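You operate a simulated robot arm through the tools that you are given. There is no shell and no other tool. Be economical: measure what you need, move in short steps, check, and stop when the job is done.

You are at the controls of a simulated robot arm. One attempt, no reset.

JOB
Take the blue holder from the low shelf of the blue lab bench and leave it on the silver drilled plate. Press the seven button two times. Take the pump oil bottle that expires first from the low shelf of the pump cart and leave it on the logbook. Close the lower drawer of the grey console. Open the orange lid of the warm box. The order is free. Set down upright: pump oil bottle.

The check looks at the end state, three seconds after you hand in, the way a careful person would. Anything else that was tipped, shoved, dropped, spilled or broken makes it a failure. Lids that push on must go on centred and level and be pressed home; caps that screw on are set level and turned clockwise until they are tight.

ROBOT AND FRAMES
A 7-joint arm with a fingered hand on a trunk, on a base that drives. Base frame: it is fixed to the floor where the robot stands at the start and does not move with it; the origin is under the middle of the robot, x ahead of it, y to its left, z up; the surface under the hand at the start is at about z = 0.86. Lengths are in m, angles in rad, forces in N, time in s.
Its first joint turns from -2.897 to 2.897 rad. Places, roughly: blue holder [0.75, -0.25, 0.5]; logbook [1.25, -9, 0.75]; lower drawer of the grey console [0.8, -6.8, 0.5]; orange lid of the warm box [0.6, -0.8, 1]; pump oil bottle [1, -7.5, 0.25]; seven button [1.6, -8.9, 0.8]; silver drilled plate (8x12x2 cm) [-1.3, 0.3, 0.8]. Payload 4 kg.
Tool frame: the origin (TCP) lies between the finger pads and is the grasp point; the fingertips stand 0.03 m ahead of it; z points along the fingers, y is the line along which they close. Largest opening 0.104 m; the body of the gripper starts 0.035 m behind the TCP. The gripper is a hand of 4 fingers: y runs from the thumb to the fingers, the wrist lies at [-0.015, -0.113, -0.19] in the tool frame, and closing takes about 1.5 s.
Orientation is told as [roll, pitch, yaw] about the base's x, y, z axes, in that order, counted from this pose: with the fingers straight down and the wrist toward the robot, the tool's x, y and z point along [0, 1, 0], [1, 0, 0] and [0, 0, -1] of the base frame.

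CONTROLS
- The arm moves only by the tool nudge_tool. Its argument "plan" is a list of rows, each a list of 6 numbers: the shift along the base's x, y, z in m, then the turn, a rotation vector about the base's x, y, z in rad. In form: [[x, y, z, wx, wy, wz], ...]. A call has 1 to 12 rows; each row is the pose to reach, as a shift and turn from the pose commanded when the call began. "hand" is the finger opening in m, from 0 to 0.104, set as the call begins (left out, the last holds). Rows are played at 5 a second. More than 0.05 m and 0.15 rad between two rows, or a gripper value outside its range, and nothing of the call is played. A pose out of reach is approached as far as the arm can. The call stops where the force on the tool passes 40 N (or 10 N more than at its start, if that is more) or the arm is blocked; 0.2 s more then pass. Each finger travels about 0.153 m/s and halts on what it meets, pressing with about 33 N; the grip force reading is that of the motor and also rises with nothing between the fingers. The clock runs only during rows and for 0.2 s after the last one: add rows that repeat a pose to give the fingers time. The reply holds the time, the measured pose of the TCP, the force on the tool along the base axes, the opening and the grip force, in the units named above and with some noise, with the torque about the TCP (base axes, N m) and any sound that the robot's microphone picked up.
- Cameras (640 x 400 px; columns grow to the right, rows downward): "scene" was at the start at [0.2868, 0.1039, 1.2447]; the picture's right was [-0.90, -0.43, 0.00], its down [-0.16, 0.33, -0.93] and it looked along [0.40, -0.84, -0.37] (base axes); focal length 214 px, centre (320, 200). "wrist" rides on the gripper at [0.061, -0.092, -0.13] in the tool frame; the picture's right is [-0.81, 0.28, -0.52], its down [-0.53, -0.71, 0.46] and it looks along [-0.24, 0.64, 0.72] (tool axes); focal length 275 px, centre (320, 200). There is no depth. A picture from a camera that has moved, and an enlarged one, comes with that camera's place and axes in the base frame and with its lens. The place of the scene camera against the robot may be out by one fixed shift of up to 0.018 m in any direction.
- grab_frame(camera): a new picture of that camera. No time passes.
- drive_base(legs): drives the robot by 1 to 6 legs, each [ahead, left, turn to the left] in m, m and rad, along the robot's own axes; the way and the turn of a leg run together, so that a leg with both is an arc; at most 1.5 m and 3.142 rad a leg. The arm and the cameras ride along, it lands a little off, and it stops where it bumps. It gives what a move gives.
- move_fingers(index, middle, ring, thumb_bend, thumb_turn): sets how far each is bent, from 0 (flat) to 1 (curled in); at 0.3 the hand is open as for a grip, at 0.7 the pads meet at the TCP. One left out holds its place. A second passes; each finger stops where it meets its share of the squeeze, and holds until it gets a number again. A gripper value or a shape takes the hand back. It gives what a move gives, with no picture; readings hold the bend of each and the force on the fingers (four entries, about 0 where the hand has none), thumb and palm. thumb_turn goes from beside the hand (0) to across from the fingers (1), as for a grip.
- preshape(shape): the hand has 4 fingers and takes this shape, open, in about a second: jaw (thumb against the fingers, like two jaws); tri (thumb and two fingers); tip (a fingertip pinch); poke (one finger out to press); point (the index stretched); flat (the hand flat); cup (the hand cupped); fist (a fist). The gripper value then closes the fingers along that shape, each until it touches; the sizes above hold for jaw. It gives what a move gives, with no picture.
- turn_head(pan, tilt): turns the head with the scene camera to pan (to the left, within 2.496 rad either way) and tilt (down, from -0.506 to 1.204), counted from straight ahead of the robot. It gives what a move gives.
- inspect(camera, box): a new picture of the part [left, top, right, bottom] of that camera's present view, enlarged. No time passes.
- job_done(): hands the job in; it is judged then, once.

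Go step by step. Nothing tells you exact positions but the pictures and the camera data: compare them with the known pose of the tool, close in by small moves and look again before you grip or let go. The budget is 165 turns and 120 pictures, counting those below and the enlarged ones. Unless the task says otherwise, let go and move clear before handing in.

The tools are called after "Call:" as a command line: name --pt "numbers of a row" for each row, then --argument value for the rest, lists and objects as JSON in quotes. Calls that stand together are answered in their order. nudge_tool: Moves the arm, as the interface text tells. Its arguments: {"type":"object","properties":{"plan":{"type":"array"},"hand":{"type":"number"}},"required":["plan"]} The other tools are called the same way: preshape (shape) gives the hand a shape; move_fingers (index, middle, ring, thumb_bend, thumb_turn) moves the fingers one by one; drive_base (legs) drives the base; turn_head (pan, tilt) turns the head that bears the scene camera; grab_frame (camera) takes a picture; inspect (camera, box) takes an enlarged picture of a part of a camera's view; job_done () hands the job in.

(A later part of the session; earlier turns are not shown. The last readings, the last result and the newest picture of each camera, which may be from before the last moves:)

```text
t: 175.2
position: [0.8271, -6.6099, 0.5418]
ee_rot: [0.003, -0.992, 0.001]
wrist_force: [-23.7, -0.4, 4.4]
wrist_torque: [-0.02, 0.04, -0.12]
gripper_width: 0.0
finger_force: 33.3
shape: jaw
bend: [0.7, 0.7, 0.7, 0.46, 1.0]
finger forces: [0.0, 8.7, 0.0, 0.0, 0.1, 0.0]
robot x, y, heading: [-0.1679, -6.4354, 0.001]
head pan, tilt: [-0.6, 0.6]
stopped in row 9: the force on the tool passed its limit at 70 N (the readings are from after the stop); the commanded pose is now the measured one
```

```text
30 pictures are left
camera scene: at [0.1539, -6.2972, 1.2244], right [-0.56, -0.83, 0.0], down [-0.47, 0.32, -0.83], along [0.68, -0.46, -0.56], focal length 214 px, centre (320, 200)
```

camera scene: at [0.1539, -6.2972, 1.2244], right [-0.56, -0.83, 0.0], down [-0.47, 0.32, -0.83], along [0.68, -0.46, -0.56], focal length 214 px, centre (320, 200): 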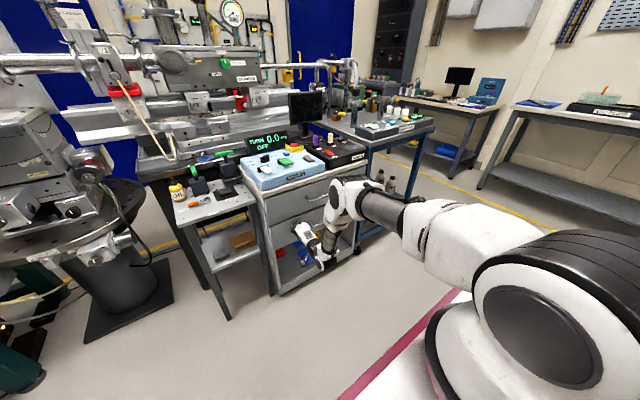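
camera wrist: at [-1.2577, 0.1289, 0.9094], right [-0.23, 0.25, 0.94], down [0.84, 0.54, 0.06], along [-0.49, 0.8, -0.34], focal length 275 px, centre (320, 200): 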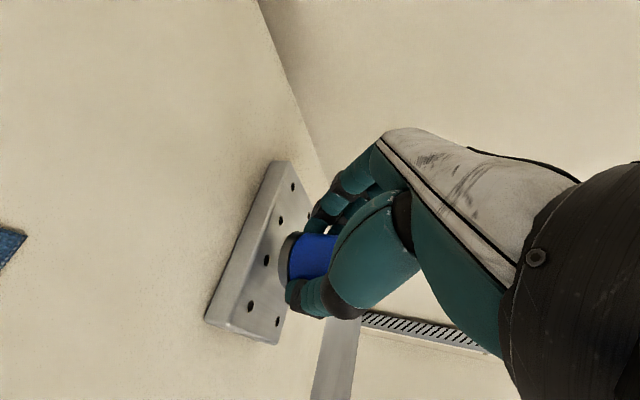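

The drawer is pushed home. I withdraw, raise the arm and drive right towards the pump cart, then read the bottle dates.

Call:
nudge_tool --pt "-0.04 0 0 0 0 0" --pt "-0.08 0 0 0 0 0" --pt "-0.12 0 0.01 0 0 0" --pt "-0.15 0 0.04 0 0 0" --pt "-0.16 0 0.08 0 0.05 0" --pt "-0.16 0 0.12 0 0.1 0" --pt "-0.16 0 0.16 0 0.15 0" --pt "-0.16 0 0.2 0 0.2 0" --pt "-0.16 0 0.24 0 0.25 0" --pt "-0.16 0 0.28 0 0.3 0" --pt "-0.16 0 0.32 0 0.35 0" --pt "-0.16 0 0.36 0 0.4 0"

Call:
nudge_tool --pt "0 0 0.04 0 0.1 0" --pt "0 0 0.08 0 0.2 0" --pt "0 0 0.12 0 0.3 0" --pt "0 0 0.16 0 0.4 0" --pt "0 0 0.2 0 0.5 0" --pt "0 0 0.24 0 0.59 0" --hand 0.104

Call:
drive_base --legs '[[0, -0.85, 0]]'

Call:
turn_head --pan -0.45 --tilt 0.75

Call:
grab_frame --camera "scene"

```text
t: 177.8
position: [0.6668, -6.6108, 0.9016]
ee_rot: [0.002, -0.591, 0.003]
wrist_force: [0.0, 1.2, -0.7]
wrist_torque: [0.01, 0.03, 0.03]
gripper_width: 0.0001
finger_force: 32.8
shape: jaw
bend: [0.7, 0.7, 0.7, 0.47, 1.0]
finger forces: [0.1, 0.0, 0.1, 0.0, 0.1, 0.0]
robot x, y, heading: [-0.1644, -6.436, 0.003]
head pan, tilt: [-0.6, 0.6]
```

```text
t: 179.2
position: [0.669, -6.6115, 1.1435]
ee_rot: [0.003, -0.002, 0.001]
wrist_force: [0.1, -1.0, 0.5]
wrist_torque: [0.03, 0.02, 0.03]
gripper_width: 0.1038
finger_force: 0.1
shape: jaw
bend: [0.3, 0.3, 0.3, 0.3, 0.98]
finger forces: [0.0, 0.1, 0.1, 0.0, 0.1, 0.0]
robot x, y, heading: [-0.1618, -6.4358, 0.002]
head pan, tilt: [-0.6, 0.6]
```

```text
t: 183.7
position: [0.6677, -7.4581, 1.1426]
ee_rot: [0.003, -0.005, -0.002]
wrist_force: [0.5, -0.2, 0.1]
wrist_torque: [0.01, -0.02, 0.01]
gripper_width: 0.1039
finger_force: 0.1
shape: jaw
bend: [0.3, 0.3, 0.3, 0.3, 0.98]
finger forces: [0.1, 0.1, 0.1, 0.0, 0.0, 0.0]
robot x, y, heading: [-0.1655, -7.2801, -0.007]
head pan, tilt: [-0.6, 0.6]
```

```text
t: 184.3
position: [0.668, -7.459, 1.1425]
ee_rot: [0.004, -0.004, -0.004]
wrist_force: [0.1, -0.7, -0.2]
wrist_torque: [0.01, -0.03, 0.02]
gripper_width: 0.1038
finger_force: 0.1
shape: jaw
bend: [0.3, 0.3, 0.3, 0.3, 0.98]
finger forces: [0.0, 0.1, 0.0, 0.0, 0.0, 0.0]
robot x, y, heading: [-0.1665, -7.2768, 0.002]
head pan, tilt: [-0.45, 0.75]
```

```text
29 pictures are left
camera scene: at [0.157, -7.1292, 1.2114], right [-0.44, -0.9, 0.0], down [-0.61, 0.3, -0.73], along [0.66, -0.32, -0.68], focal length 214 px, centre (320, 200)
```

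scene: 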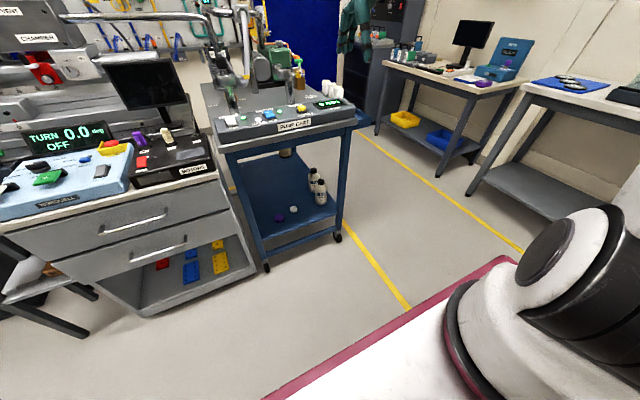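

Both drawers are flush now. I zoom on the bottles to read their dates.

Call:
inspect --camera "scene" --box '[265, 140, 345, 220]'

```text
5.00 times, centred on (305, 180) of scene
camera zoom: at [0.157, -7.1292, 1.2114], right [-0.44, -0.9, 0.0], down [-0.61, 0.3, -0.73], along [0.66, -0.32, -0.68], focal length 1072 px, centre (395, 300)
```

zoom: 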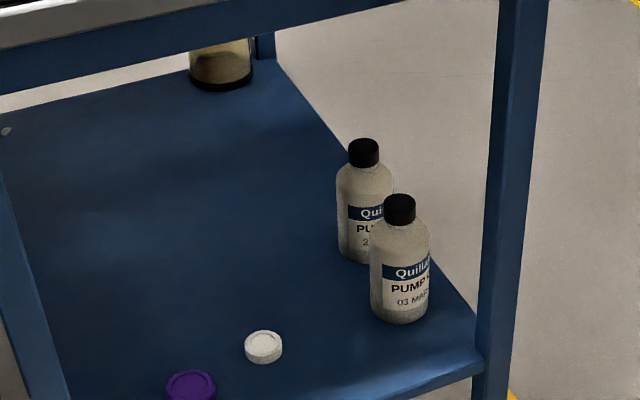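

The front bottle reads "03 MA…", the rear starts with "2…"; the labels face right. I drive further right for a better view of both.

Call:
drive_base --legs '[[0, -0.75, 0]]'

Call:
turn_head --pan 0.3 --tilt 0.7

Call:
inspect --camera "scene" --box '[240, 110, 400, 230]'

```text
t: 188.4
position: [0.6685, -8.2029, 1.1423]
ee_rot: [0.004, -0.003, 0.003]
wrist_force: [0.7, -0.5, 0.3]
wrist_torque: [-0.03, 0.03, 0.02]
gripper_width: 0.1039
finger_force: 0.1
shape: jaw
bend: [0.3, 0.3, 0.3, 0.3, 0.98]
finger forces: [0.0, 0.1, 0.0, 0.0, 0.0, 0.0]
robot x, y, heading: [-0.1641, -8.0275, 0.005]
head pan, tilt: [-0.45, 0.75]
```

```text
t: 189.5
position: [0.6696, -8.2027, 1.1427]
ee_rot: [0.004, -0.005, 0.002]
wrist_force: [-0.4, -1.1, 0.0]
wrist_torque: [-0.01, 0.03, -0.03]
gripper_width: 0.1039
finger_force: 0.0
shape: jaw
bend: [0.3, 0.3, 0.3, 0.3, 0.98]
finger forces: [0.0, 0.1, 0.1, 0.1, 0.0, 0.1]
robot x, y, heading: [-0.1644, -8.0254, -0.001]
head pan, tilt: [0.3, 0.7]
```

```text
3.33 times, centred on (320, 170) of scene
camera zoom: at [0.1625, -7.8148, 1.2156], right [0.3, -0.95, 0.0], down [-0.62, -0.19, -0.76], along [0.73, 0.23, -0.64], focal length 715 px, centre (320, 300)
```

zoom: 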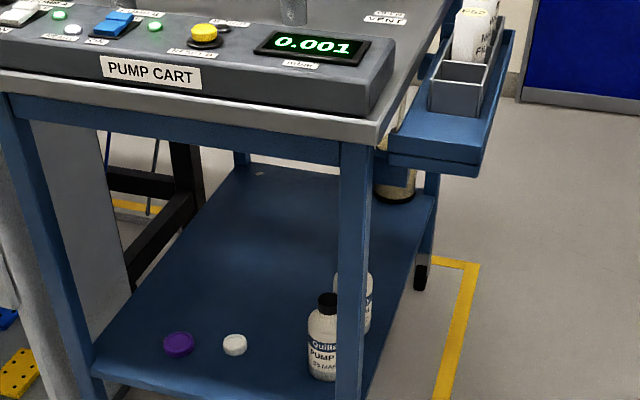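

A cart leg hides the dates. I drive forward past the cart's right end to look from the side where the labels face.

Call:
drive_base --legs '[[0.5, -0.15, 0]]'

Call:
turn_head --pan 0.9 --tilt 0.85

Call:
grab_frame --camera "scene"

```text
t: 192.6
position: [1.1741, -8.3536, 1.1427]
ee_rot: [0.002, -0.005, 0.002]
wrist_force: [-0.1, 0.0, -0.2]
wrist_torque: [0.02, 0.01, -0.04]
gripper_width: 0.1041
finger_force: 0.0
shape: jaw
bend: [0.3, 0.3, 0.3, 0.3, 0.98]
finger forces: [0.0, 0.1, 0.0, 0.1, 0.0, 0.0]
robot x, y, heading: [0.3406, -8.1788, 0.003]
head pan, tilt: [0.3, 0.7]
```

```text
t: 193.6
position: [1.1738, -8.3523, 1.1414]
ee_rot: [0.003, -0.002, 0.003]
wrist_force: [0.2, -0.6, 0.3]
wrist_torque: [0.02, 0.01, 0.0]
gripper_width: 0.1037
finger_force: 0.0
shape: jaw
bend: [0.3, 0.3, 0.3, 0.3, 0.98]
finger forces: [0.0, 0.0, 0.1, 0.0, 0.1, 0.1]
robot x, y, heading: [0.3379, -8.1783, -0.001]
head pan, tilt: [0.901, 0.85]
```

```text
26 pictures are left
camera scene: at [0.6345, -7.9289, 1.2034], right [0.78, -0.62, 0.0], down [-0.47, -0.59, -0.66], along [0.41, 0.52, -0.75], focal length 214 px, centre (320, 200)
```

scene: 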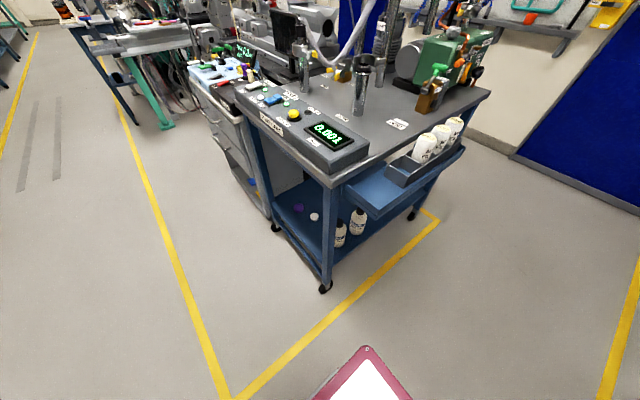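

Call:
inspect --camera "scene" --box '[325, 195, 385, 255]'

```text
6.67 times, centred on (355, 225) of scene
camera zoom: at [0.6345, -7.9289, 1.2034], right [0.78, -0.62, 0.0], down [-0.47, -0.59, -0.66], along [0.41, 0.52, -0.75], focal length 1430 px, centre (87, 33)
```

zoom: 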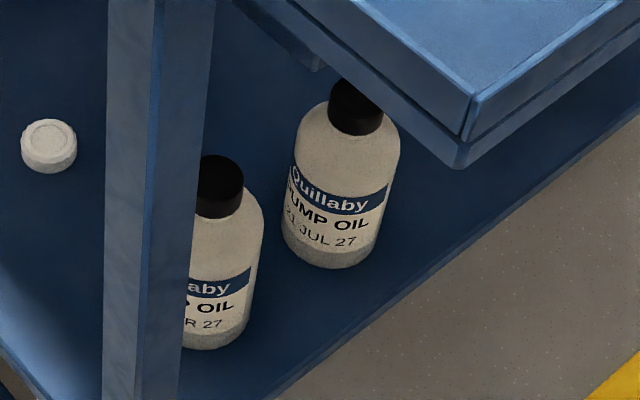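

The front bottle reads 03 MAR 27, the rear one 21 JUL 27, so the front one (about 1.04, −7.56, base z≈0.25) expires first. I pull the arm in and drive back in front of the cart.

Call:
nudge_tool --pt "-0.04 0 0.01 0 0 0" --pt "-0.08 0 0.02 0 0 0" --pt "-0.12 0 0.03 0 0 0" --pt "-0.15 0 0.03 0 0 0"

Call:
drive_base --legs '[[-0.35, 0.15, 0], [0, 0.7, 0]]'

Call:
turn_head --pan -0.3 --tilt 0.6

```text
t: 194.6
position: [1.0237, -8.3507, 1.1725]
ee_rot: [0.004, -0.005, 0.0]
wrist_force: [-0.1, -0.7, -0.6]
wrist_torque: [-0.03, 0.07, 0.0]
gripper_width: 0.104
finger_force: 0.1
shape: jaw
bend: [0.3, 0.3, 0.3, 0.3, 0.98]
finger forces: [0.0, 0.1, 0.1, 0.0, 0.0, 0.1]
robot x, y, heading: [0.3392, -8.1791, 0.002]
head pan, tilt: [0.901, 0.85]
```

```text
t: 200.4
position: [0.6712, -7.4978, 1.1718]
ee_rot: [0.004, -0.004, 0.0]
wrist_force: [0.1, -1.0, 0.2]
wrist_torque: [0.01, 0.0, 0.01]
gripper_width: 0.1038
finger_force: 0.0
shape: jaw
bend: [0.3, 0.3, 0.3, 0.3, 0.98]
finger forces: [0.1, 0.0, 0.0, 0.1, 0.0, 0.0]
robot x, y, heading: [-0.0146, -7.3269, 0.003]
head pan, tilt: [0.901, 0.85]
```

```text
t: 201.8
position: [0.6712, -7.4987, 1.1722]
ee_rot: [0.003, -0.002, 0.001]
wrist_force: [0.0, -0.7, 0.5]
wrist_torque: [0.0, -0.03, 0.0]
gripper_width: 0.1037
finger_force: 0.0
shape: jaw
bend: [0.3, 0.3, 0.3, 0.3, 0.98]
finger forces: [0.0, 0.0, 0.0, 0.0, 0.0, 0.1]
robot x, y, heading: [-0.0151, -7.3252, 0.007]
head pan, tilt: [-0.3, 0.6]
```

Call:
nudge_tool --pt "0.02 0 -0.03 0 -0.1 -0.05" --pt "0.04 0 -0.07 0 -0.2 -0.1" --pt "0.05 0 -0.11 0 -0.3 -0.15" --pt "0.06 0 -0.15 0 -0.4 -0.18" --pt "0.06 0 -0.19 0 -0.4 -0.18" --pt "0.06 0 -0.23 0 -0.4 -0.18" --pt "0.06 0 -0.27 0 -0.4 -0.18" --pt "0.06 0 -0.32 0 -0.4 -0.18" --pt "0.06 0 -0.37 0 -0.4 -0.18" --pt "0.06 0 -0.42 0 -0.4 -0.18" --pt "0.06 0 -0.47 0 -0.4 -0.18" --pt "0.06 0 -0.52 0 -0.4 -0.18"

Call:
grab_frame --camera "wrist"

Call:
grab_frame --camera "scene"

```text
t: 204.4
position: [0.732, -7.4956, 0.6504]
ee_rot: [0.038, -0.4, -0.187]
wrist_force: [0.7, -0.8, -1.2]
wrist_torque: [-0.04, 0.01, 0.03]
gripper_width: 0.1041
finger_force: 0.1
shape: jaw
bend: [0.3, 0.3, 0.3, 0.3, 0.98]
finger forces: [0.0, 0.0, 0.0, 0.0, 0.1, 0.0]
out of reach, approached as far as the arm can: row 6, 7
robot x, y, heading: [-0.0157, -7.3305, 0.002]
head pan, tilt: [-0.3, 0.6]
```

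```text
24 pictures are left
camera wrist: at [0.6077, -7.4149, 0.737], right [-0.09, -0.83, 0.55], down [-0.56, -0.42, -0.72], along [0.82, -0.37, -0.42], focal length 275 px, centre (320, 200)
```

wrist: 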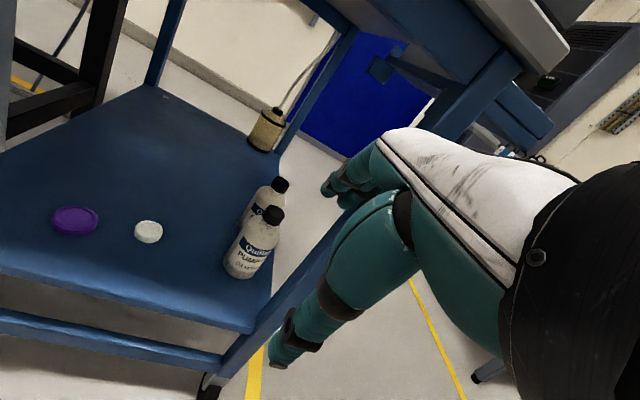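

```text
23 pictures are left
camera scene: at [0.3167, -7.1623, 1.2243], right [-0.29, -0.96, 0.0], down [-0.54, 0.16, -0.83], along [0.79, -0.24, -0.56], focal length 214 px, centre (320, 200)
```

scene: 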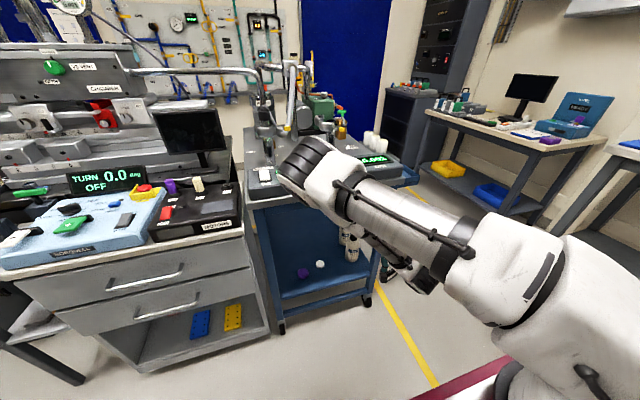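

From here the elbow would lie over the cart's panel. The stance that worked for the holder (tool slanting to the robot's right) fits the cart too if I stand at its right-front corner with heading ≈ +43°. I raise the arm and drive there.

Call:
nudge_tool --pt "-0.01 0 0.05 0 0 0" --pt "-0.02 0 0.1 0 0 0" --pt "-0.02 0 0.15 0 0 0" --pt "-0.03 0 0.2 0 0 0" --pt "-0.03 0 0.25 0 0 0" --pt "-0.03 0 0.3 0 0.05 0.02" --pt "-0.03 0 0.35 0 0.12 0.05" --pt "-0.03 0 0.4 0 0.2 0.09" --pt "-0.04 0 0.44 0 0.28 0.13" --pt "-0.05 0 0.48 0 0.34 0.16" --pt "-0.06 0 0.52 0 0.4 0.18"

Call:
drive_base --legs '[[0, -0.66, 0], [0, 0, 0.75]]'

```text
refused: row 1 steps farther than a row can; nothing moved
```

```text
t: 210.1
position: [0.6495, -7.6031, 0.6528]
ee_rot: [0.04, -0.403, 0.565]
wrist_force: [-0.5, -0.5, -0.2]
wrist_torque: [0.02, 0.0, 0.03]
gripper_width: 0.104
finger_force: 0.1
shape: jaw
bend: [0.3, 0.3, 0.3, 0.3, 0.98]
finger forces: [0.0, 0.0, 0.1, 0.0, 0.1, 0.0]
robot x, y, heading: [-0.0094, -7.9864, 0.758]
head pan, tilt: [-0.3, 0.6]
```

The drive went through although the lift was refused; nothing reported contact. I look, then raise the arm and set the slanted orientation.

Call:
nudge_tool --pt "0 0 0.04 -0.05 0.08 0" --pt "0 0 0.08 -0.1 0.16 0" --pt "0 0 0.12 -0.15 0.24 0" --pt "0 0 0.16 -0.2 0.31 0" --pt "0 0 0.2 -0.214 0.338 0" --pt "0 0 0.24 -0.214 0.338 0" --pt "0 0 0.28 -0.214 0.338 0" --pt "0 0 0.32 -0.214 0.338 0"

Call:
turn_head --pan -0.2 --tilt 0.6

Call:
grab_frame --camera "scene"

```text
t: 211.9
position: [0.6498, -7.6032, 0.9706]
ee_rot: [0.039, -0.002, 0.565]
wrist_force: [0.3, 0.6, -0.2]
wrist_torque: [-0.04, 0.0, 0.03]
gripper_width: 0.104
finger_force: 0.1
shape: jaw
bend: [0.3, 0.3, 0.3, 0.3, 0.98]
finger forces: [0.0, 0.0, 0.0, 0.1, 0.1, 0.0]
robot x, y, heading: [-0.0134, -7.9863, 0.759]
head pan, tilt: [-0.3, 0.6]
```

```text
t: 212.6
position: [0.6482, -7.6036, 0.972]
ee_rot: [0.043, -0.002, 0.567]
wrist_force: [0.1, 0.3, 0.2]
wrist_torque: [0.0, 0.02, -0.01]
gripper_width: 0.104
finger_force: 0.0
shape: jaw
bend: [0.3, 0.3, 0.3, 0.3, 0.98]
finger forces: [0.0, 0.0, 0.0, 0.0, 0.0, 0.0]
robot x, y, heading: [-0.0143, -7.9885, 0.755]
head pan, tilt: [-0.201, 0.6]
```

```text
22 pictures are left
camera scene: at [0.1085, -7.6434, 1.2243], right [0.53, -0.85, 0.0], down [-0.48, -0.3, -0.82], along [0.7, 0.44, -0.57], focal length 214 px, centre (320, 200)
```

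scene: 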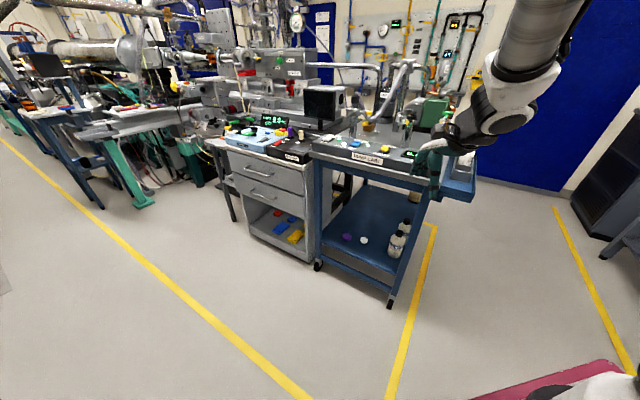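

Everything on cart and console looks undisturbed. I set the slanted orientation in the open space in front of the cart and lower the hand there.

Call:
nudge_tool --pt "0 0.025 0.02 -0.11 -0.07 0" --pt "-0.005 0.05 0.03 -0.22 -0.14 0" --pt "-0.01 0.075 0.03 -0.33 -0.21 0" --pt "-0.015 0.1 0.03 -0.44 -0.28 0" --pt "-0.02 0.125 0.03 -0.55 -0.35 0" --pt "-0.025 0.15 0.02 -0.66 -0.42 0" --pt "-0.03 0.175 0.0 -0.77 -0.49 0" --pt "-0.036 0.2 -0.02 -0.878 -0.558 0"

Call:
nudge_tool --pt "0 0 -0.045 0 0 0" --pt "0 0 -0.09 0 0 0" --pt "0 0 -0.135 0 0 0" --pt "0 0 -0.18 0 0 0" --pt "0 0 -0.225 0 0 0" --pt "0 0 -0.27 0 0 0" --pt "0 0 -0.315 0 0 0" --pt "0 0 -0.36 0 0 0" --pt "0 0 -0.405 0 0 0" --pt "0 0 -0.45 0 0 0" --pt "0 0 -0.495 0 0 0"

Call:
grab_frame --camera "scene"

```text
t: 214.4
position: [0.613, -7.4022, 0.9532]
ee_rot: [-0.999, -0.002, 0.567]
wrist_force: [-0.6, 0.3, -0.1]
wrist_torque: [-0.01, 0.0, 0.01]
gripper_width: 0.104
finger_force: 0.1
shape: jaw
bend: [0.3, 0.3, 0.3, 0.3, 0.97]
finger forces: [0.0, 0.1, 0.0, 0.0, 0.0, 0.0]
robot x, y, heading: [-0.0091, -7.984, 0.752]
head pan, tilt: [-0.201, 0.6]
```

```text
t: 216.8
position: [0.6232, -7.5411, 0.6871]
ee_rot: [-0.853, 0.054, 0.646]
wrist_force: [-0.7, 0.5, 0.4]
wrist_torque: [0.02, 0.01, -0.01]
gripper_width: 0.1039
finger_force: 0.1
shape: jaw
bend: [0.3, 0.3, 0.3, 0.3, 0.97]
finger forces: [0.0, 0.0, 0.0, 0.0, 0.0, 0.0]
out of reach, approached as far as the arm can: row 1, 2, 3, 4, 5, 6, 7, 8, 9, 10, 11
robot x, y, heading: [-0.0129, -7.9897, 0.757]
head pan, tilt: [-0.201, 0.6]
```

```text
21 pictures are left
camera scene: at [0.1084, -7.6433, 1.2243], right [0.53, -0.85, 0.0], down [-0.48, -0.3, -0.83], along [0.7, 0.44, -0.56], focal length 214 px, centre (320, 200)
```

scene: 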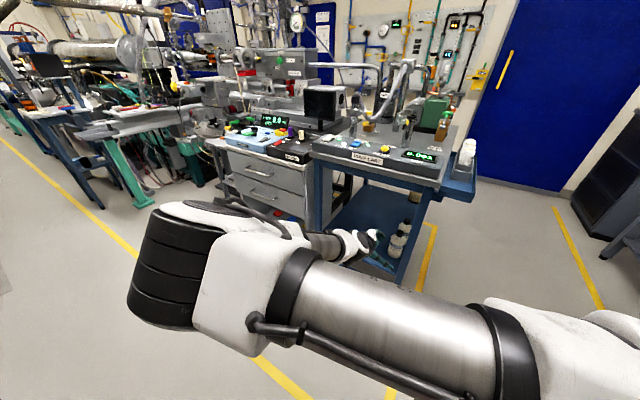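

The more horizontal slant runs out of reach; the earlier slant (−0.8) worked. I restore it and move out a bit before going down.

Call:
nudge_tool --pt "0.03 0.005 0 0.024 -0.004 -0.016" --pt "0.06 0.01 0 0.048 -0.008 -0.033" --pt "0.09 0.018 -0.01 0.0725 -0.013 -0.05" --pt "0.09 0.018 -0.05 0.0725 -0.013 -0.05" --pt "0.09 0.018 -0.09 0.0725 -0.013 -0.05" --pt "0.09 0.018 -0.13 0.0725 -0.013 -0.05" --pt "0.09 0.018 -0.17 0.0725 -0.013 -0.05" --pt "0.09 0.018 -0.21 0.0725 -0.013 -0.05" --pt "0.09 0.018 -0.25 0.0725 -0.013 -0.05"

```text
t: 218.8
position: [0.7176, -7.5242, 0.5945]
ee_rot: [-0.802, 0.002, 0.596]
wrist_force: [0.2, 0.2, -0.5]
wrist_torque: [-0.03, 0.02, 0.02]
gripper_width: 0.104
finger_force: 0.1
shape: jaw
bend: [0.3, 0.3, 0.3, 0.3, 0.97]
finger forces: [0.0, 0.1, 0.1, 0.0, 0.0, 0.0]
out of reach, approached as far as the arm can: row 6, 7, 8, 9
robot x, y, heading: [-0.0091, -7.9883, 0.76]
head pan, tilt: [-0.201, 0.6]
```

The elbow has drifted into a poor posture. I go back up to the neutral pose and repeat the sequence exactly as it worked for the holder.

Call:
nudge_tool --pt "0 0 0.045 0 0 0" --pt "0 0 0.09 0.07 0.045 0" --pt "-0.01 0 0.135 0.17 0.115 0" --pt "-0.02 -0.01 0.18 0.27 0.185 0" --pt "-0.03 -0.02 0.225 0.37 0.25 0" --pt "-0.04 -0.03 0.27 0.47 0.32 0" --pt "-0.05 -0.04 0.315 0.57 0.385 0" --pt "-0.06 -0.05 0.36 0.663 0.45 0" --pt "-0.06 -0.06 0.4 0.663 0.45 0" --pt "-0.06 -0.06 0.44 0.663 0.45 0" --pt "-0.06 -0.06 0.48 0.663 0.45 0" --pt "-0.06 -0.06 0.52 0.663 0.45 0"

Call:
nudge_tool --pt "0.0 0.02 -0.01 -0.11 -0.07 -0.01" --pt "0.0 0.045 -0.01 -0.22 -0.14 -0.02" --pt "0.0 0.07 -0.01 -0.33 -0.21 -0.03" --pt "0.0 0.095 -0.01 -0.44 -0.28 -0.04" --pt "0.0 0.12 -0.01 -0.55 -0.35 -0.05" --pt "0.0 0.145 -0.01 -0.67 -0.43 -0.06"

Call:
grab_frame --camera "scene"

```text
t: 221.4
position: [0.657, -7.5825, 1.1146]
ee_rot: [-0.001, 0.0, 0.598]
wrist_force: [-0.1, 0.2, -0.2]
wrist_torque: [0.05, -0.01, -0.02]
gripper_width: 0.1042
finger_force: 0.0
shape: jaw
bend: [0.3, 0.3, 0.3, 0.3, 0.98]
finger forces: [0.0, 0.0, 0.0, 0.0, 0.0, 0.0]
out of reach, approached as far as the arm can: row 6, 7, 8
robot x, y, heading: [-0.0139, -7.9896, 0.757]
head pan, tilt: [-0.201, 0.6]
```

```text
t: 222.8
position: [0.6576, -7.4373, 1.1035]
ee_rot: [-0.799, -0.003, 0.536]
wrist_force: [0.0, -0.4, -0.6]
wrist_torque: [0.02, 0.0, 0.0]
gripper_width: 0.104
finger_force: 0.0
shape: jaw
bend: [0.3, 0.3, 0.3, 0.3, 0.98]
finger forces: [0.0, 0.2, 0.1, 0.1, 0.0, 0.1]
robot x, y, heading: [-0.0117, -7.9879, 0.753]
head pan, tilt: [-0.201, 0.6]
```

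```text
20 pictures are left
camera scene: at [0.1084, -7.6435, 1.2243], right [0.53, -0.85, 0.0], down [-0.48, -0.3, -0.82], along [0.7, 0.44, -0.57], focal length 214 px, centre (320, 200)
```

scene: 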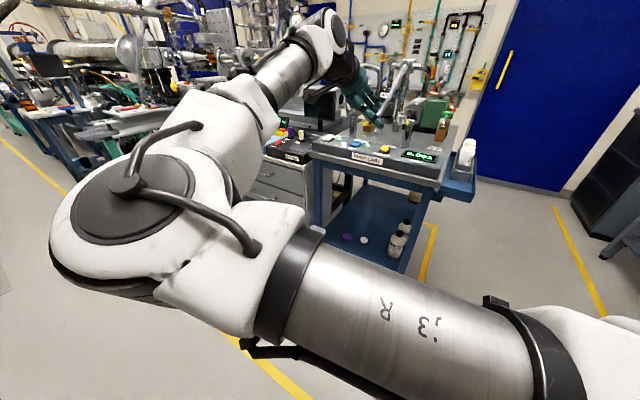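

The elbow has swung low to the left. I stretch the arm up, forward and to the right to bring the elbow back over the top.

Call:
nudge_tool --pt "0.02 -0.02 0.03 0.11 0.07 0.01" --pt "0.04 -0.04 0.06 0.22 0.14 0.02" --pt "0.06 -0.06 0.09 0.33 0.21 0.03" --pt "0.08 -0.08 0.12 0.44 0.28 0.04" --pt "0.1 -0.1 0.15 0.55 0.35 0.05" --pt "0.11 -0.13 0.18 0.67 0.43 0.06" --pt "0.12 -0.16 0.21 0.67 0.43 0.06" --pt "0.13 -0.19 0.24 0.67 0.43 0.06" --pt "0.14 -0.22 0.27 0.67 0.43 0.06" --pt "0.15 -0.25 0.3 0.67 0.43 0.06" --pt "0.16 -0.28 0.33 0.67 0.43 0.06" --pt "0.17 -0.31 0.36 0.67 0.43 0.06"

Call:
grab_frame --camera "scene"

```text
t: 225.4
position: [0.8022, -7.686, 1.4142]
ee_rot: [0.0, 0.001, 0.596]
wrist_force: [0.5, -0.2, 0.4]
wrist_torque: [0.0, 0.04, 0.0]
gripper_width: 0.1041
finger_force: 0.1
shape: jaw
bend: [0.3, 0.3, 0.3, 0.3, 0.98]
finger forces: [0.0, 0.0, 0.0, 0.0, 0.1, 0.0]
out of reach, approached as far as the arm can: row 11, 12
robot x, y, heading: [-0.0102, -7.9857, 0.758]
head pan, tilt: [-0.201, 0.6]
```

```text
19 pictures are left
camera scene: at [0.1085, -7.6435, 1.2243], right [0.53, -0.85, 0.0], down [-0.48, -0.3, -0.83], along [0.7, 0.44, -0.56], focal length 214 px, centre (320, 200)
```

scene: 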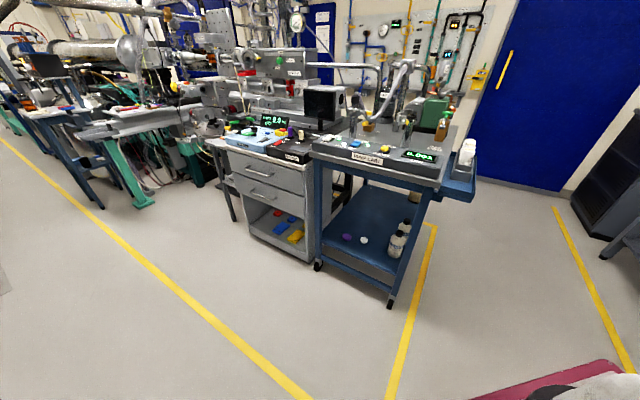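

The arm is out of view above, so the elbow is up again. I repeat the holder sequence: roll the hand at the right, then carry it left and down.

Call:
nudge_tool --pt "-0.035 -0.018 -0.03 0 0 0" --pt "-0.07 -0.036 -0.06 0 0 0" --pt "-0.105 -0.054 -0.09 0 0 0" --pt "-0.14 -0.07 -0.12 0 0 0" --pt "-0.184 -0.09 -0.14 0 0 0" --pt "-0.184 -0.09 -0.16 -0.11 -0.075 0" --pt "-0.184 -0.09 -0.18 -0.22 -0.15 0" --pt "-0.184 -0.09 -0.2 -0.33 -0.225 0" --pt "-0.184 -0.09 -0.22 -0.44 -0.3 0" --pt "-0.184 -0.09 -0.24 -0.55 -0.375 0" --pt "-0.184 -0.09 -0.26 -0.662 -0.449 0"

Call:
nudge_tool --pt "0 0.04 0 0 0 0" --pt "0 0.08 0 0 0 0" --pt "0 0.12 0 0 0 0" --pt "-0.01 0.16 0 0 0 0" --pt "-0.02 0.2 0 0 0 0" --pt "-0.02 0.24 0 0 0 0" --pt "-0.02 0.28 0 0 0 0" --pt "-0.02 0.32 -0.01 0 0 0" --pt "-0.01 0.36 -0.03 0 0 0"

Call:
grab_frame --camera "scene"

```text
refused: row 5 steps farther than a row can; nothing moved
```

```text
t: 227.4
position: [0.7688, -7.3818, 1.3724]
ee_rot: [-0.003, -0.001, 0.602]
wrist_force: [0.8, 0.6, -1.8]
wrist_torque: [0.01, 0.02, 0.0]
gripper_width: 0.104
finger_force: 0.1
shape: jaw
bend: [0.3, 0.3, 0.3, 0.3, 0.98]
finger forces: [0.1, 0.1, 0.0, 0.0, 0.0, 0.0]
out of reach, approached as far as the arm can: row 6, 7, 8, 9
robot x, y, heading: [-0.0088, -7.9882, 0.759]
head pan, tilt: [-0.201, 0.6]
```

```text
18 pictures are left
camera scene: at [0.1087, -7.643, 1.2241], right [0.53, -0.85, 0.0], down [-0.48, -0.3, -0.82], along [0.7, 0.44, -0.57], focal length 214 px, centre (320, 200)
```

scene: 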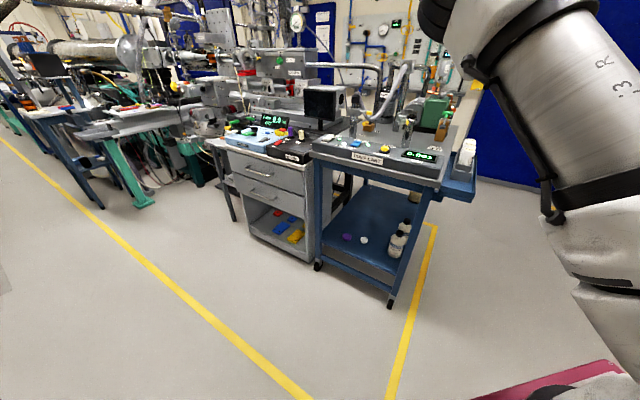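

The elbow is up. I now roll the hand while bringing it back and down (small, valid steps).

Call:
nudge_tool --pt "-0.025 -0.002 -0.031 -0.08 -0.055 0" --pt "-0.05 -0.004 -0.062 -0.16 -0.11 0" --pt "-0.075 -0.006 -0.093 -0.245 -0.168 0" --pt "-0.1 -0.008 -0.124 -0.33 -0.226 0" --pt "-0.125 -0.01 -0.155 -0.41 -0.283 0" --pt "-0.15 -0.012 -0.186 -0.495 -0.34 0" --pt "-0.175 -0.014 -0.217 -0.577 -0.396 0" --pt "-0.19 -0.014 -0.25 -0.659 -0.453 0"

Call:
inspect --camera "scene" --box '[0, 0, 640, 400]'

```text
t: 229.2
position: [0.5795, -7.3979, 1.1238]
ee_rot: [-0.803, -0.004, 0.596]
wrist_force: [-0.1, 0.0, -1.0]
wrist_torque: [0.01, 0.01, 0.0]
gripper_width: 0.104
finger_force: 0.1
shape: jaw
bend: [0.3, 0.3, 0.3, 0.3, 0.98]
finger forces: [0.0, 0.1, 0.0, 0.0, 0.0, 0.0]
robot x, y, heading: [-0.0143, -7.9864, 0.754]
head pan, tilt: [-0.201, 0.6]
```

```text
1.00 times, centred on (320, 200) of scene (not enlarged: the box is as wide or as high as the picture)
camera zoom: at [0.1088, -7.6433, 1.2243], right [0.53, -0.85, 0.0], down [-0.48, -0.3, -0.82], along [0.7, 0.44, -0.57], focal length 214 px, centre (320, 200)
```

zoom: 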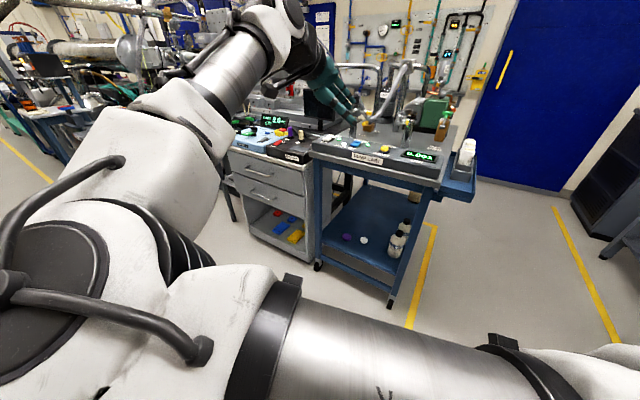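

The elbow went left again; the roll must be done with the hand at the right, as it was for the holder. I undo, carry the hand to the right in neutral orientation, and roll there.

Call:
nudge_tool --pt "0.025 0.002 0.031 0.08 0.055 0" --pt "0.05 0.004 0.062 0.16 0.11 0" --pt "0.075 0.006 0.093 0.245 0.168 0" --pt "0.1 0.008 0.124 0.33 0.226 0" --pt "0.125 0.01 0.155 0.41 0.283 0" --pt "0.15 0.012 0.186 0.495 0.34 0" --pt "0.175 0.014 0.217 0.577 0.396 0" --pt "0.19 0.014 0.25 0.659 0.453 0"

Call:
nudge_tool --pt "-0.0 -0.034 0.0 0 0 0" --pt "-0.0 -0.068 0.0 0 0 0" --pt "-0.01 -0.102 -0.01 0 0 0" --pt "-0.02 -0.136 -0.02 0 0 0" --pt "-0.03 -0.17 -0.03 0 0 0" --pt "-0.045 -0.204 -0.045 0 0 0" --pt "-0.06 -0.238 -0.06 0 0 0" --pt "-0.075 -0.272 -0.075 0 0 0" --pt "-0.095 -0.306 -0.09 0 0 0" --pt "-0.115 -0.34 -0.11 0 0 0" --pt "-0.135 -0.37 -0.13 0 0 0" --pt "-0.15 -0.394 -0.15 0 0 0"

Call:
nudge_tool --pt "0 0 -0.025 -0.08 -0.055 0" --pt "0 0 -0.05 -0.16 -0.11 0" --pt "0 0 -0.075 -0.245 -0.168 0" --pt "0 0 -0.1 -0.33 -0.226 0" --pt "0 0 -0.125 -0.41 -0.283 0" --pt "0 0 -0.15 -0.495 -0.34 0" --pt "0 0 -0.175 -0.577 -0.396 0" --pt "0 0 -0.2 -0.659 -0.453 0"

Call:
grab_frame --camera "scene"

```text
t: 231.0
position: [0.7654, -7.3802, 1.3735]
ee_rot: [0.001, 0.002, 0.601]
wrist_force: [-1.2, 0.0, 0.1]
wrist_torque: [-0.1, -0.06, -0.01]
gripper_width: 0.104
finger_force: 0.0
shape: jaw
bend: [0.3, 0.3, 0.3, 0.3, 0.98]
finger forces: [0.0, 0.1, 0.1, 0.0, 0.0, 0.0]
robot x, y, heading: [-0.0132, -7.9862, 0.76]
head pan, tilt: [-0.201, 0.6]
```

```text
t: 233.6
position: [0.6197, -7.7756, 1.2234]
ee_rot: [-0.001, 0.003, 0.598]
wrist_force: [-0.3, 0.1, -0.3]
wrist_torque: [0.04, 0.02, -0.02]
gripper_width: 0.1037
finger_force: 0.0
shape: jaw
bend: [0.3, 0.3, 0.3, 0.3, 0.98]
finger forces: [0.0, 0.0, 0.0, 0.1, 0.0, 0.1]
robot x, y, heading: [-0.0096, -7.9845, 0.763]
head pan, tilt: [-0.201, 0.6]
```

```text
t: 235.4
position: [0.6432, -7.7588, 1.0399]
ee_rot: [-0.803, -0.001, 0.599]
wrist_force: [-0.2, 0.2, 0.6]
wrist_torque: [0.0, -0.03, 0.02]
gripper_width: 0.1039
finger_force: 0.0
shape: jaw
bend: [0.3, 0.3, 0.3, 0.3, 0.98]
finger forces: [0.0, 0.0, 0.1, 0.0, 0.0, 0.0]
out of reach, approached as far as the arm can: row 7, 8
robot x, y, heading: [-0.0088, -7.9887, 0.759]
head pan, tilt: [-0.201, 0.6]
```

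```text
16 pictures are left
camera scene: at [0.1078, -7.643, 1.2242], right [0.53, -0.85, 0.0], down [-0.48, -0.3, -0.83], along [0.7, 0.44, -0.56], focal length 214 px, centre (320, 200)
```

scene: 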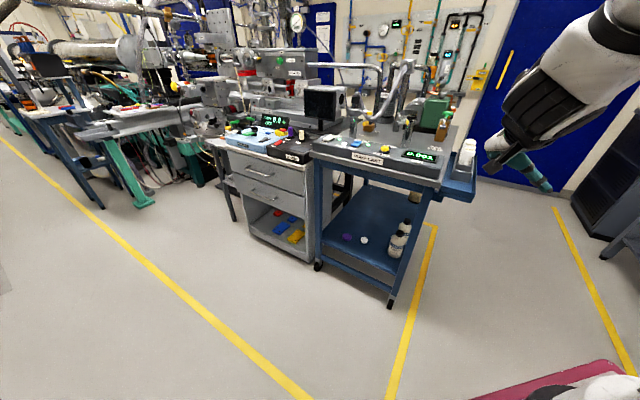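

The elbow is now up and right, as in the good case. I carry the hand left at height.

Call:
nudge_tool --pt "0 0 0.04 0 0 0" --pt "0 0.01 0.08 0 0 0" --pt "0 0.025 0.12 0 0 0" --pt "0 0.06 0.13 0 0 0" --pt "-0.01 0.1 0.13 0 0 0" --pt "-0.02 0.14 0.13 0 0 0" --pt "-0.03 0.18 0.13 0 0 0" --pt "-0.04 0.22 0.12 0 0 0" --pt "-0.05 0.26 0.11 0 0 0" --pt "-0.06 0.295 0.1 0 0 0" --pt "-0.06 0.33 0.09 0 0 0" --pt "-0.06 0.36 0.08 0 0 0"

Call:
nudge_tool --pt "0.005 0.003 -0.045 0 0 0" --pt "0.01 0.006 -0.09 0 0 0" --pt "0.02 0.01 -0.135 0 0 0" --pt "0.03 0.01 -0.18 0 0 0" --pt "0.04 0.01 -0.225 0 0 0" --pt "0.05 0.01 -0.27 0 0 0" --pt "0.06 0.01 -0.315 0 0 0" --pt "0.06 0.01 -0.36 0 0 0" --pt "0.06 0.01 -0.405 0 0 0" --pt "0.06 0.01 -0.45 0 0 0" --pt "0.06 0.01 -0.495 0 0 0"

```text
t: 238.0
position: [0.5853, -7.3989, 1.1203]
ee_rot: [-0.8, -0.002, 0.597]
wrist_force: [-0.1, -0.1, -0.7]
wrist_torque: [0.04, 0.0, 0.01]
gripper_width: 0.1039
finger_force: 0.1
shape: jaw
bend: [0.3, 0.3, 0.3, 0.3, 0.98]
finger forces: [0.1, 0.0, 0.0, 0.0, 0.0, 0.0]
robot x, y, heading: [-0.0102, -7.987, 0.754]
head pan, tilt: [-0.201, 0.6]
```

```text
t: 240.4
position: [0.6432, -7.3887, 0.6238]
ee_rot: [-0.8, -0.004, 0.599]
wrist_force: [-0.8, -0.5, 0.4]
wrist_torque: [-0.01, -0.02, 0.01]
gripper_width: 0.1042
finger_force: 0.0
shape: jaw
bend: [0.3, 0.3, 0.3, 0.3, 0.98]
finger forces: [0.0, 0.1, 0.1, 0.1, 0.1, 0.0]
robot x, y, heading: [-0.0129, -7.9851, 0.757]
head pan, tilt: [-0.201, 0.6]
```

The descent works now. I lower to z≈0.51 and roll the base forward so the hand enters above the cart's shelf.

Call:
nudge_tool --pt "0 0 -0.04 0 0 0" --pt "0 0 -0.08 0 0 0" --pt "0 0 -0.115 0 0 0"

Call:
drive_base --legs '[[0.193, -0.207, 0]]'

Call:
grab_frame --camera "wrist"

Call:
grab_frame --camera "scene"

```text
t: 241.2
position: [0.6434, -7.3891, 0.5076]
ee_rot: [-0.8, -0.006, 0.597]
wrist_force: [0.3, -1.2, 0.3]
wrist_torque: [-0.02, 0.0, -0.01]
gripper_width: 0.1042
finger_force: 0.1
shape: jaw
bend: [0.3, 0.3, 0.3, 0.3, 0.98]
finger forces: [0.1, 0.1, 0.0, 0.1, 0.1, 0.0]
robot x, y, heading: [-0.0118, -7.9854, 0.754]
head pan, tilt: [-0.201, 0.6]
```

```text
t: 243.1
position: [0.931, -7.4119, 0.5092]
ee_rot: [-0.8, -0.001, 0.592]
wrist_force: [0.1, 0.1, -0.3]
wrist_torque: [0.02, 0.0, -0.01]
gripper_width: 0.1041
finger_force: 0.2
shape: jaw
bend: [0.3, 0.3, 0.3, 0.3, 0.98]
finger forces: [0.0, 0.0, 0.0, 0.0, 0.0, 0.0]
robot x, y, heading: [0.2731, -8.0052, 0.75]
head pan, tilt: [-0.201, 0.6]
```

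```text
15 pictures are left
camera wrist: at [0.7787, -7.3504, 0.5548], right [0.33, -0.01, 0.94], down [-0.2, -0.98, 0.06], along [0.92, -0.21, -0.33], focal length 275 px, centre (320, 200)
```

wrist: 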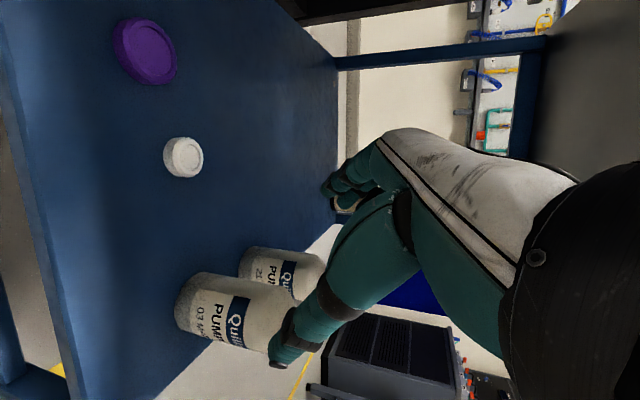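

```text
14 pictures are left
camera scene: at [0.3941, -7.6643, 1.2243], right [0.52, -0.85, 0.0], down [-0.48, -0.3, -0.82], along [0.7, 0.43, -0.57], focal length 214 px, centre (320, 200)
```

scene: 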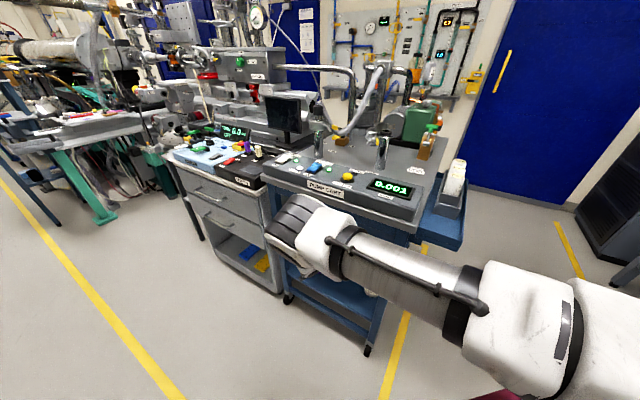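

The hand is over the shelf, lined up with the March bottle (axis about 1.05, −7.58). I advance along the finger direction, stopping short to check.

Call:
nudge_tool --pt "0.018 -0.026 -0.03 0 0 0" --pt "0.036 -0.052 -0.06 0 0 0" --pt "0.054 -0.077 -0.09 0 0 0" --pt "0.072 -0.1 -0.118 0 0 0"

Call:
grab_frame --camera "wrist"

```text
t: 244.1
position: [1.0022, -7.5124, 0.3902]
ee_rot: [-0.801, -0.002, 0.597]
wrist_force: [-0.6, 0.4, -0.6]
wrist_torque: [-0.01, 0.01, 0.01]
gripper_width: 0.1041
finger_force: 0.0
shape: jaw
bend: [0.3, 0.3, 0.3, 0.3, 0.98]
finger forces: [0.0, 0.0, 0.1, 0.0, 0.0, 0.0]
robot x, y, heading: [0.2714, -8.0059, 0.749]
head pan, tilt: [-0.201, 0.6]
```

```text
13 pictures are left
camera wrist: at [0.8507, -7.45, 0.4369], right [0.33, -0.01, 0.94], down [-0.2, -0.98, 0.06], along [0.92, -0.21, -0.33], focal length 275 px, centre (320, 200)
```

wrist: 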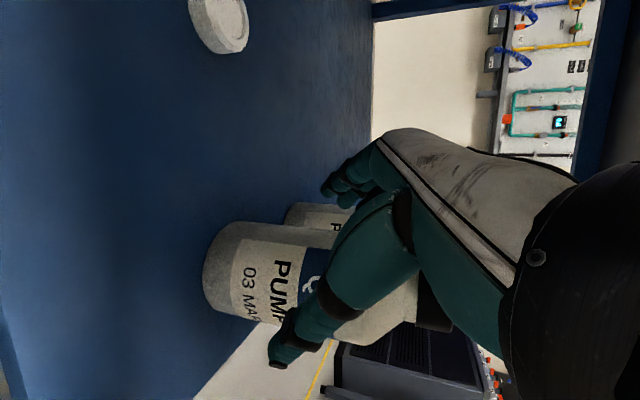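

The bottle sits between thumb and fingers. I advance the rest with a slight sideways correction.

Call:
nudge_tool --pt "0.012 -0.01 -0.015 0 0 0" --pt "0.023 -0.024 -0.03 0 0 0" --pt "0.034 -0.038 -0.046 0 0 0" --pt "0.044 -0.051 -0.06 0 0 0"

Call:
nudge_tool --pt "0 0 0 0 0 0" --pt "0 0 0 0 0 0" --pt "0 0 0 0 0 0" --pt "0 0 0 0 0 0" --pt "0 0 0 0 0 0" --pt "0 0 0 0 0 0" --hand 0.0

Call:
grab_frame --camera "wrist"

```text
t: 245.1
position: [1.0469, -7.5649, 0.3298]
ee_rot: [-0.8, -0.002, 0.595]
wrist_force: [-0.2, -0.5, 0.5]
wrist_torque: [-0.01, 0.02, -0.02]
gripper_width: 0.1041
finger_force: 0.1
shape: jaw
bend: [0.3, 0.3, 0.3, 0.29, 0.97]
finger forces: [0.1, 0.1, 0.1, 0.0, 0.3, 0.1]
robot x, y, heading: [0.2728, -8.008, 0.754]
head pan, tilt: [-0.201, 0.6]
```

```text
t: 246.5
position: [1.047, -7.5639, 0.3306]
ee_rot: [-0.802, -0.002, 0.594]
wrist_force: [-2.0, -2.2, 1.4]
wrist_torque: [0.0, -0.07, -0.02]
gripper_width: 0.0664
finger_force: 32.9
shape: jaw
bend: [0.74, 0.49, 0.5, 0.36, 0.97]
finger forces: [20.3, 11.3, 4.8, 0.0, 38.7, 0.2]
robot x, y, heading: [0.2751, -8.0127, 0.752]
head pan, tilt: [-0.201, 0.6]
```

```text
12 pictures are left
camera wrist: at [0.895, -7.5016, 0.3769], right [0.33, -0.01, 0.94], down [-0.2, -0.98, 0.06], along [0.92, -0.21, -0.33], focal length 275 px, centre (320, 200)
```

wrist: 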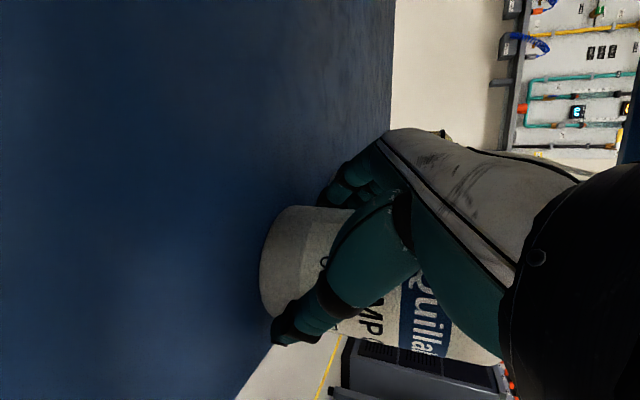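

A firm grip on the March bottle. I lift it slightly and draw it back out the same way.

Call:
nudge_tool --pt "0 0 0.02 0 0 0" --pt "0 0 0.04 0 0 0" --pt "-0.015 0.02 0.06 0 0 0" --pt "-0.033 0.045 0.085 0 0 0" --pt "-0.05 0.07 0.11 0 0 0" --pt "-0.068 0.095 0.135 0 0 0" --pt "-0.086 0.12 0.16 0 0 0" --pt "-0.116 0.152 0.18 0 0 0"

Call:
grab_frame --camera "wrist"

```text
t: 248.3
position: [0.9315, -7.4123, 0.5103]
ee_rot: [-0.801, -0.001, 0.592]
wrist_force: [1.5, -1.0, -4.8]
wrist_torque: [0.07, 0.01, 0.02]
gripper_width: 0.0658
finger_force: 32.6
shape: jaw
bend: [0.74, 0.49, 0.51, 0.38, 0.96]
finger forces: [20.7, 11.3, 4.7, 0.0, 36.8, 0.1]
robot x, y, heading: [0.2697, -8.0085, 0.752]
head pan, tilt: [-0.201, 0.6]
```

```text
11 pictures are left
camera wrist: at [0.7786, -7.3489, 0.5574], right [0.33, -0.01, 0.94], down [-0.2, -0.98, 0.06], along [0.92, -0.21, -0.33], focal length 275 px, centre (320, 200)
```

wrist: 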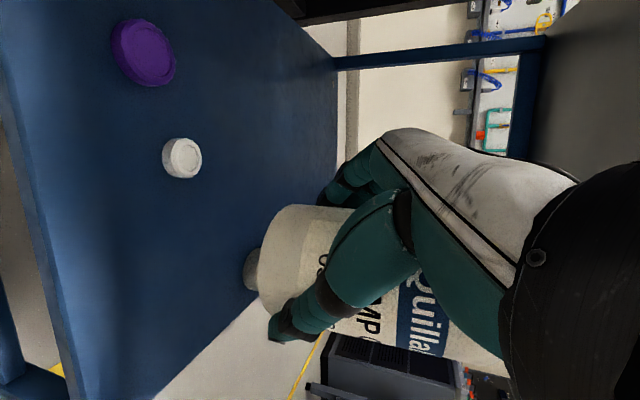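

The bottle is free of the shelf and its neighbour stands. I back the base out, then raise the arm clear.

Call:
drive_base --legs '[[-0.22, 0.206, 0]]'

Call:
nudge_tool --pt "0 0 0.045 0 0 0" --pt "0 0 0.09 0 0 0" --pt "0 0 0.135 0 0 0" --pt "0 0 0.18 0 0 0" --pt "0 0 0.225 0 0 0" --pt "0 0 0.27 0 0 0" --pt "0 0 0.315 0 0 0" --pt "0 0 0.36 0 0 0" --pt "0 0 0.405 0 0 0" --pt "0 0 0.45 0 0 0" --pt "0 0 0.495 0 0 0" --pt "0 0 0.54 0 0 0"

Call:
nudge_tool --pt "-0.02 -0.015 0.035 0 0 0" --pt "-0.04 -0.03 0.07 0 0 0" --pt "-0.06 -0.045 0.105 0 0 0" --pt "-0.07 -0.06 0.14 0 0 0" --pt "-0.08 -0.07 0.18 0 0 0"

```text
t: 250.4
position: [0.6331, -7.4117, 0.5113]
ee_rot: [-0.801, -0.003, 0.591]
wrist_force: [0.9, 0.2, -5.3]
wrist_torque: [0.05, -0.03, 0.04]
gripper_width: 0.0658
finger_force: 32.7
shape: jaw
bend: [0.74, 0.49, 0.51, 0.38, 0.96]
finger forces: [20.7, 11.2, 4.7, 0.0, 36.9, 0.2]
robot x, y, heading: [-0.0284, -8.0121, 0.748]
head pan, tilt: [-0.201, 0.6]
```

```text
t: 253.0
position: [0.6308, -7.4108, 1.0519]
ee_rot: [-0.801, 0.0, 0.591]
wrist_force: [0.2, 0.7, -4.9]
wrist_torque: [0.06, 0.0, 0.01]
gripper_width: 0.0658
finger_force: 32.6
shape: jaw
bend: [0.74, 0.49, 0.51, 0.38, 0.96]
finger forces: [20.6, 11.1, 4.5, 0.0, 36.6, 0.3]
robot x, y, heading: [-0.0271, -8.0088, 0.747]
head pan, tilt: [-0.201, 0.6]
```

```text
t: 254.2
position: [0.55, -7.4813, 1.2314]
ee_rot: [-0.803, -0.002, 0.591]
wrist_force: [0.0, 0.7, -5.4]
wrist_torque: [0.02, 0.01, 0.02]
gripper_width: 0.0655
finger_force: 33.0
shape: jaw
bend: [0.74, 0.49, 0.51, 0.38, 0.96]
finger forces: [20.7, 11.1, 4.7, 0.1, 36.7, 0.4]
robot x, y, heading: [-0.0241, -8.0076, 0.751]
head pan, tilt: [-0.201, 0.6]
```

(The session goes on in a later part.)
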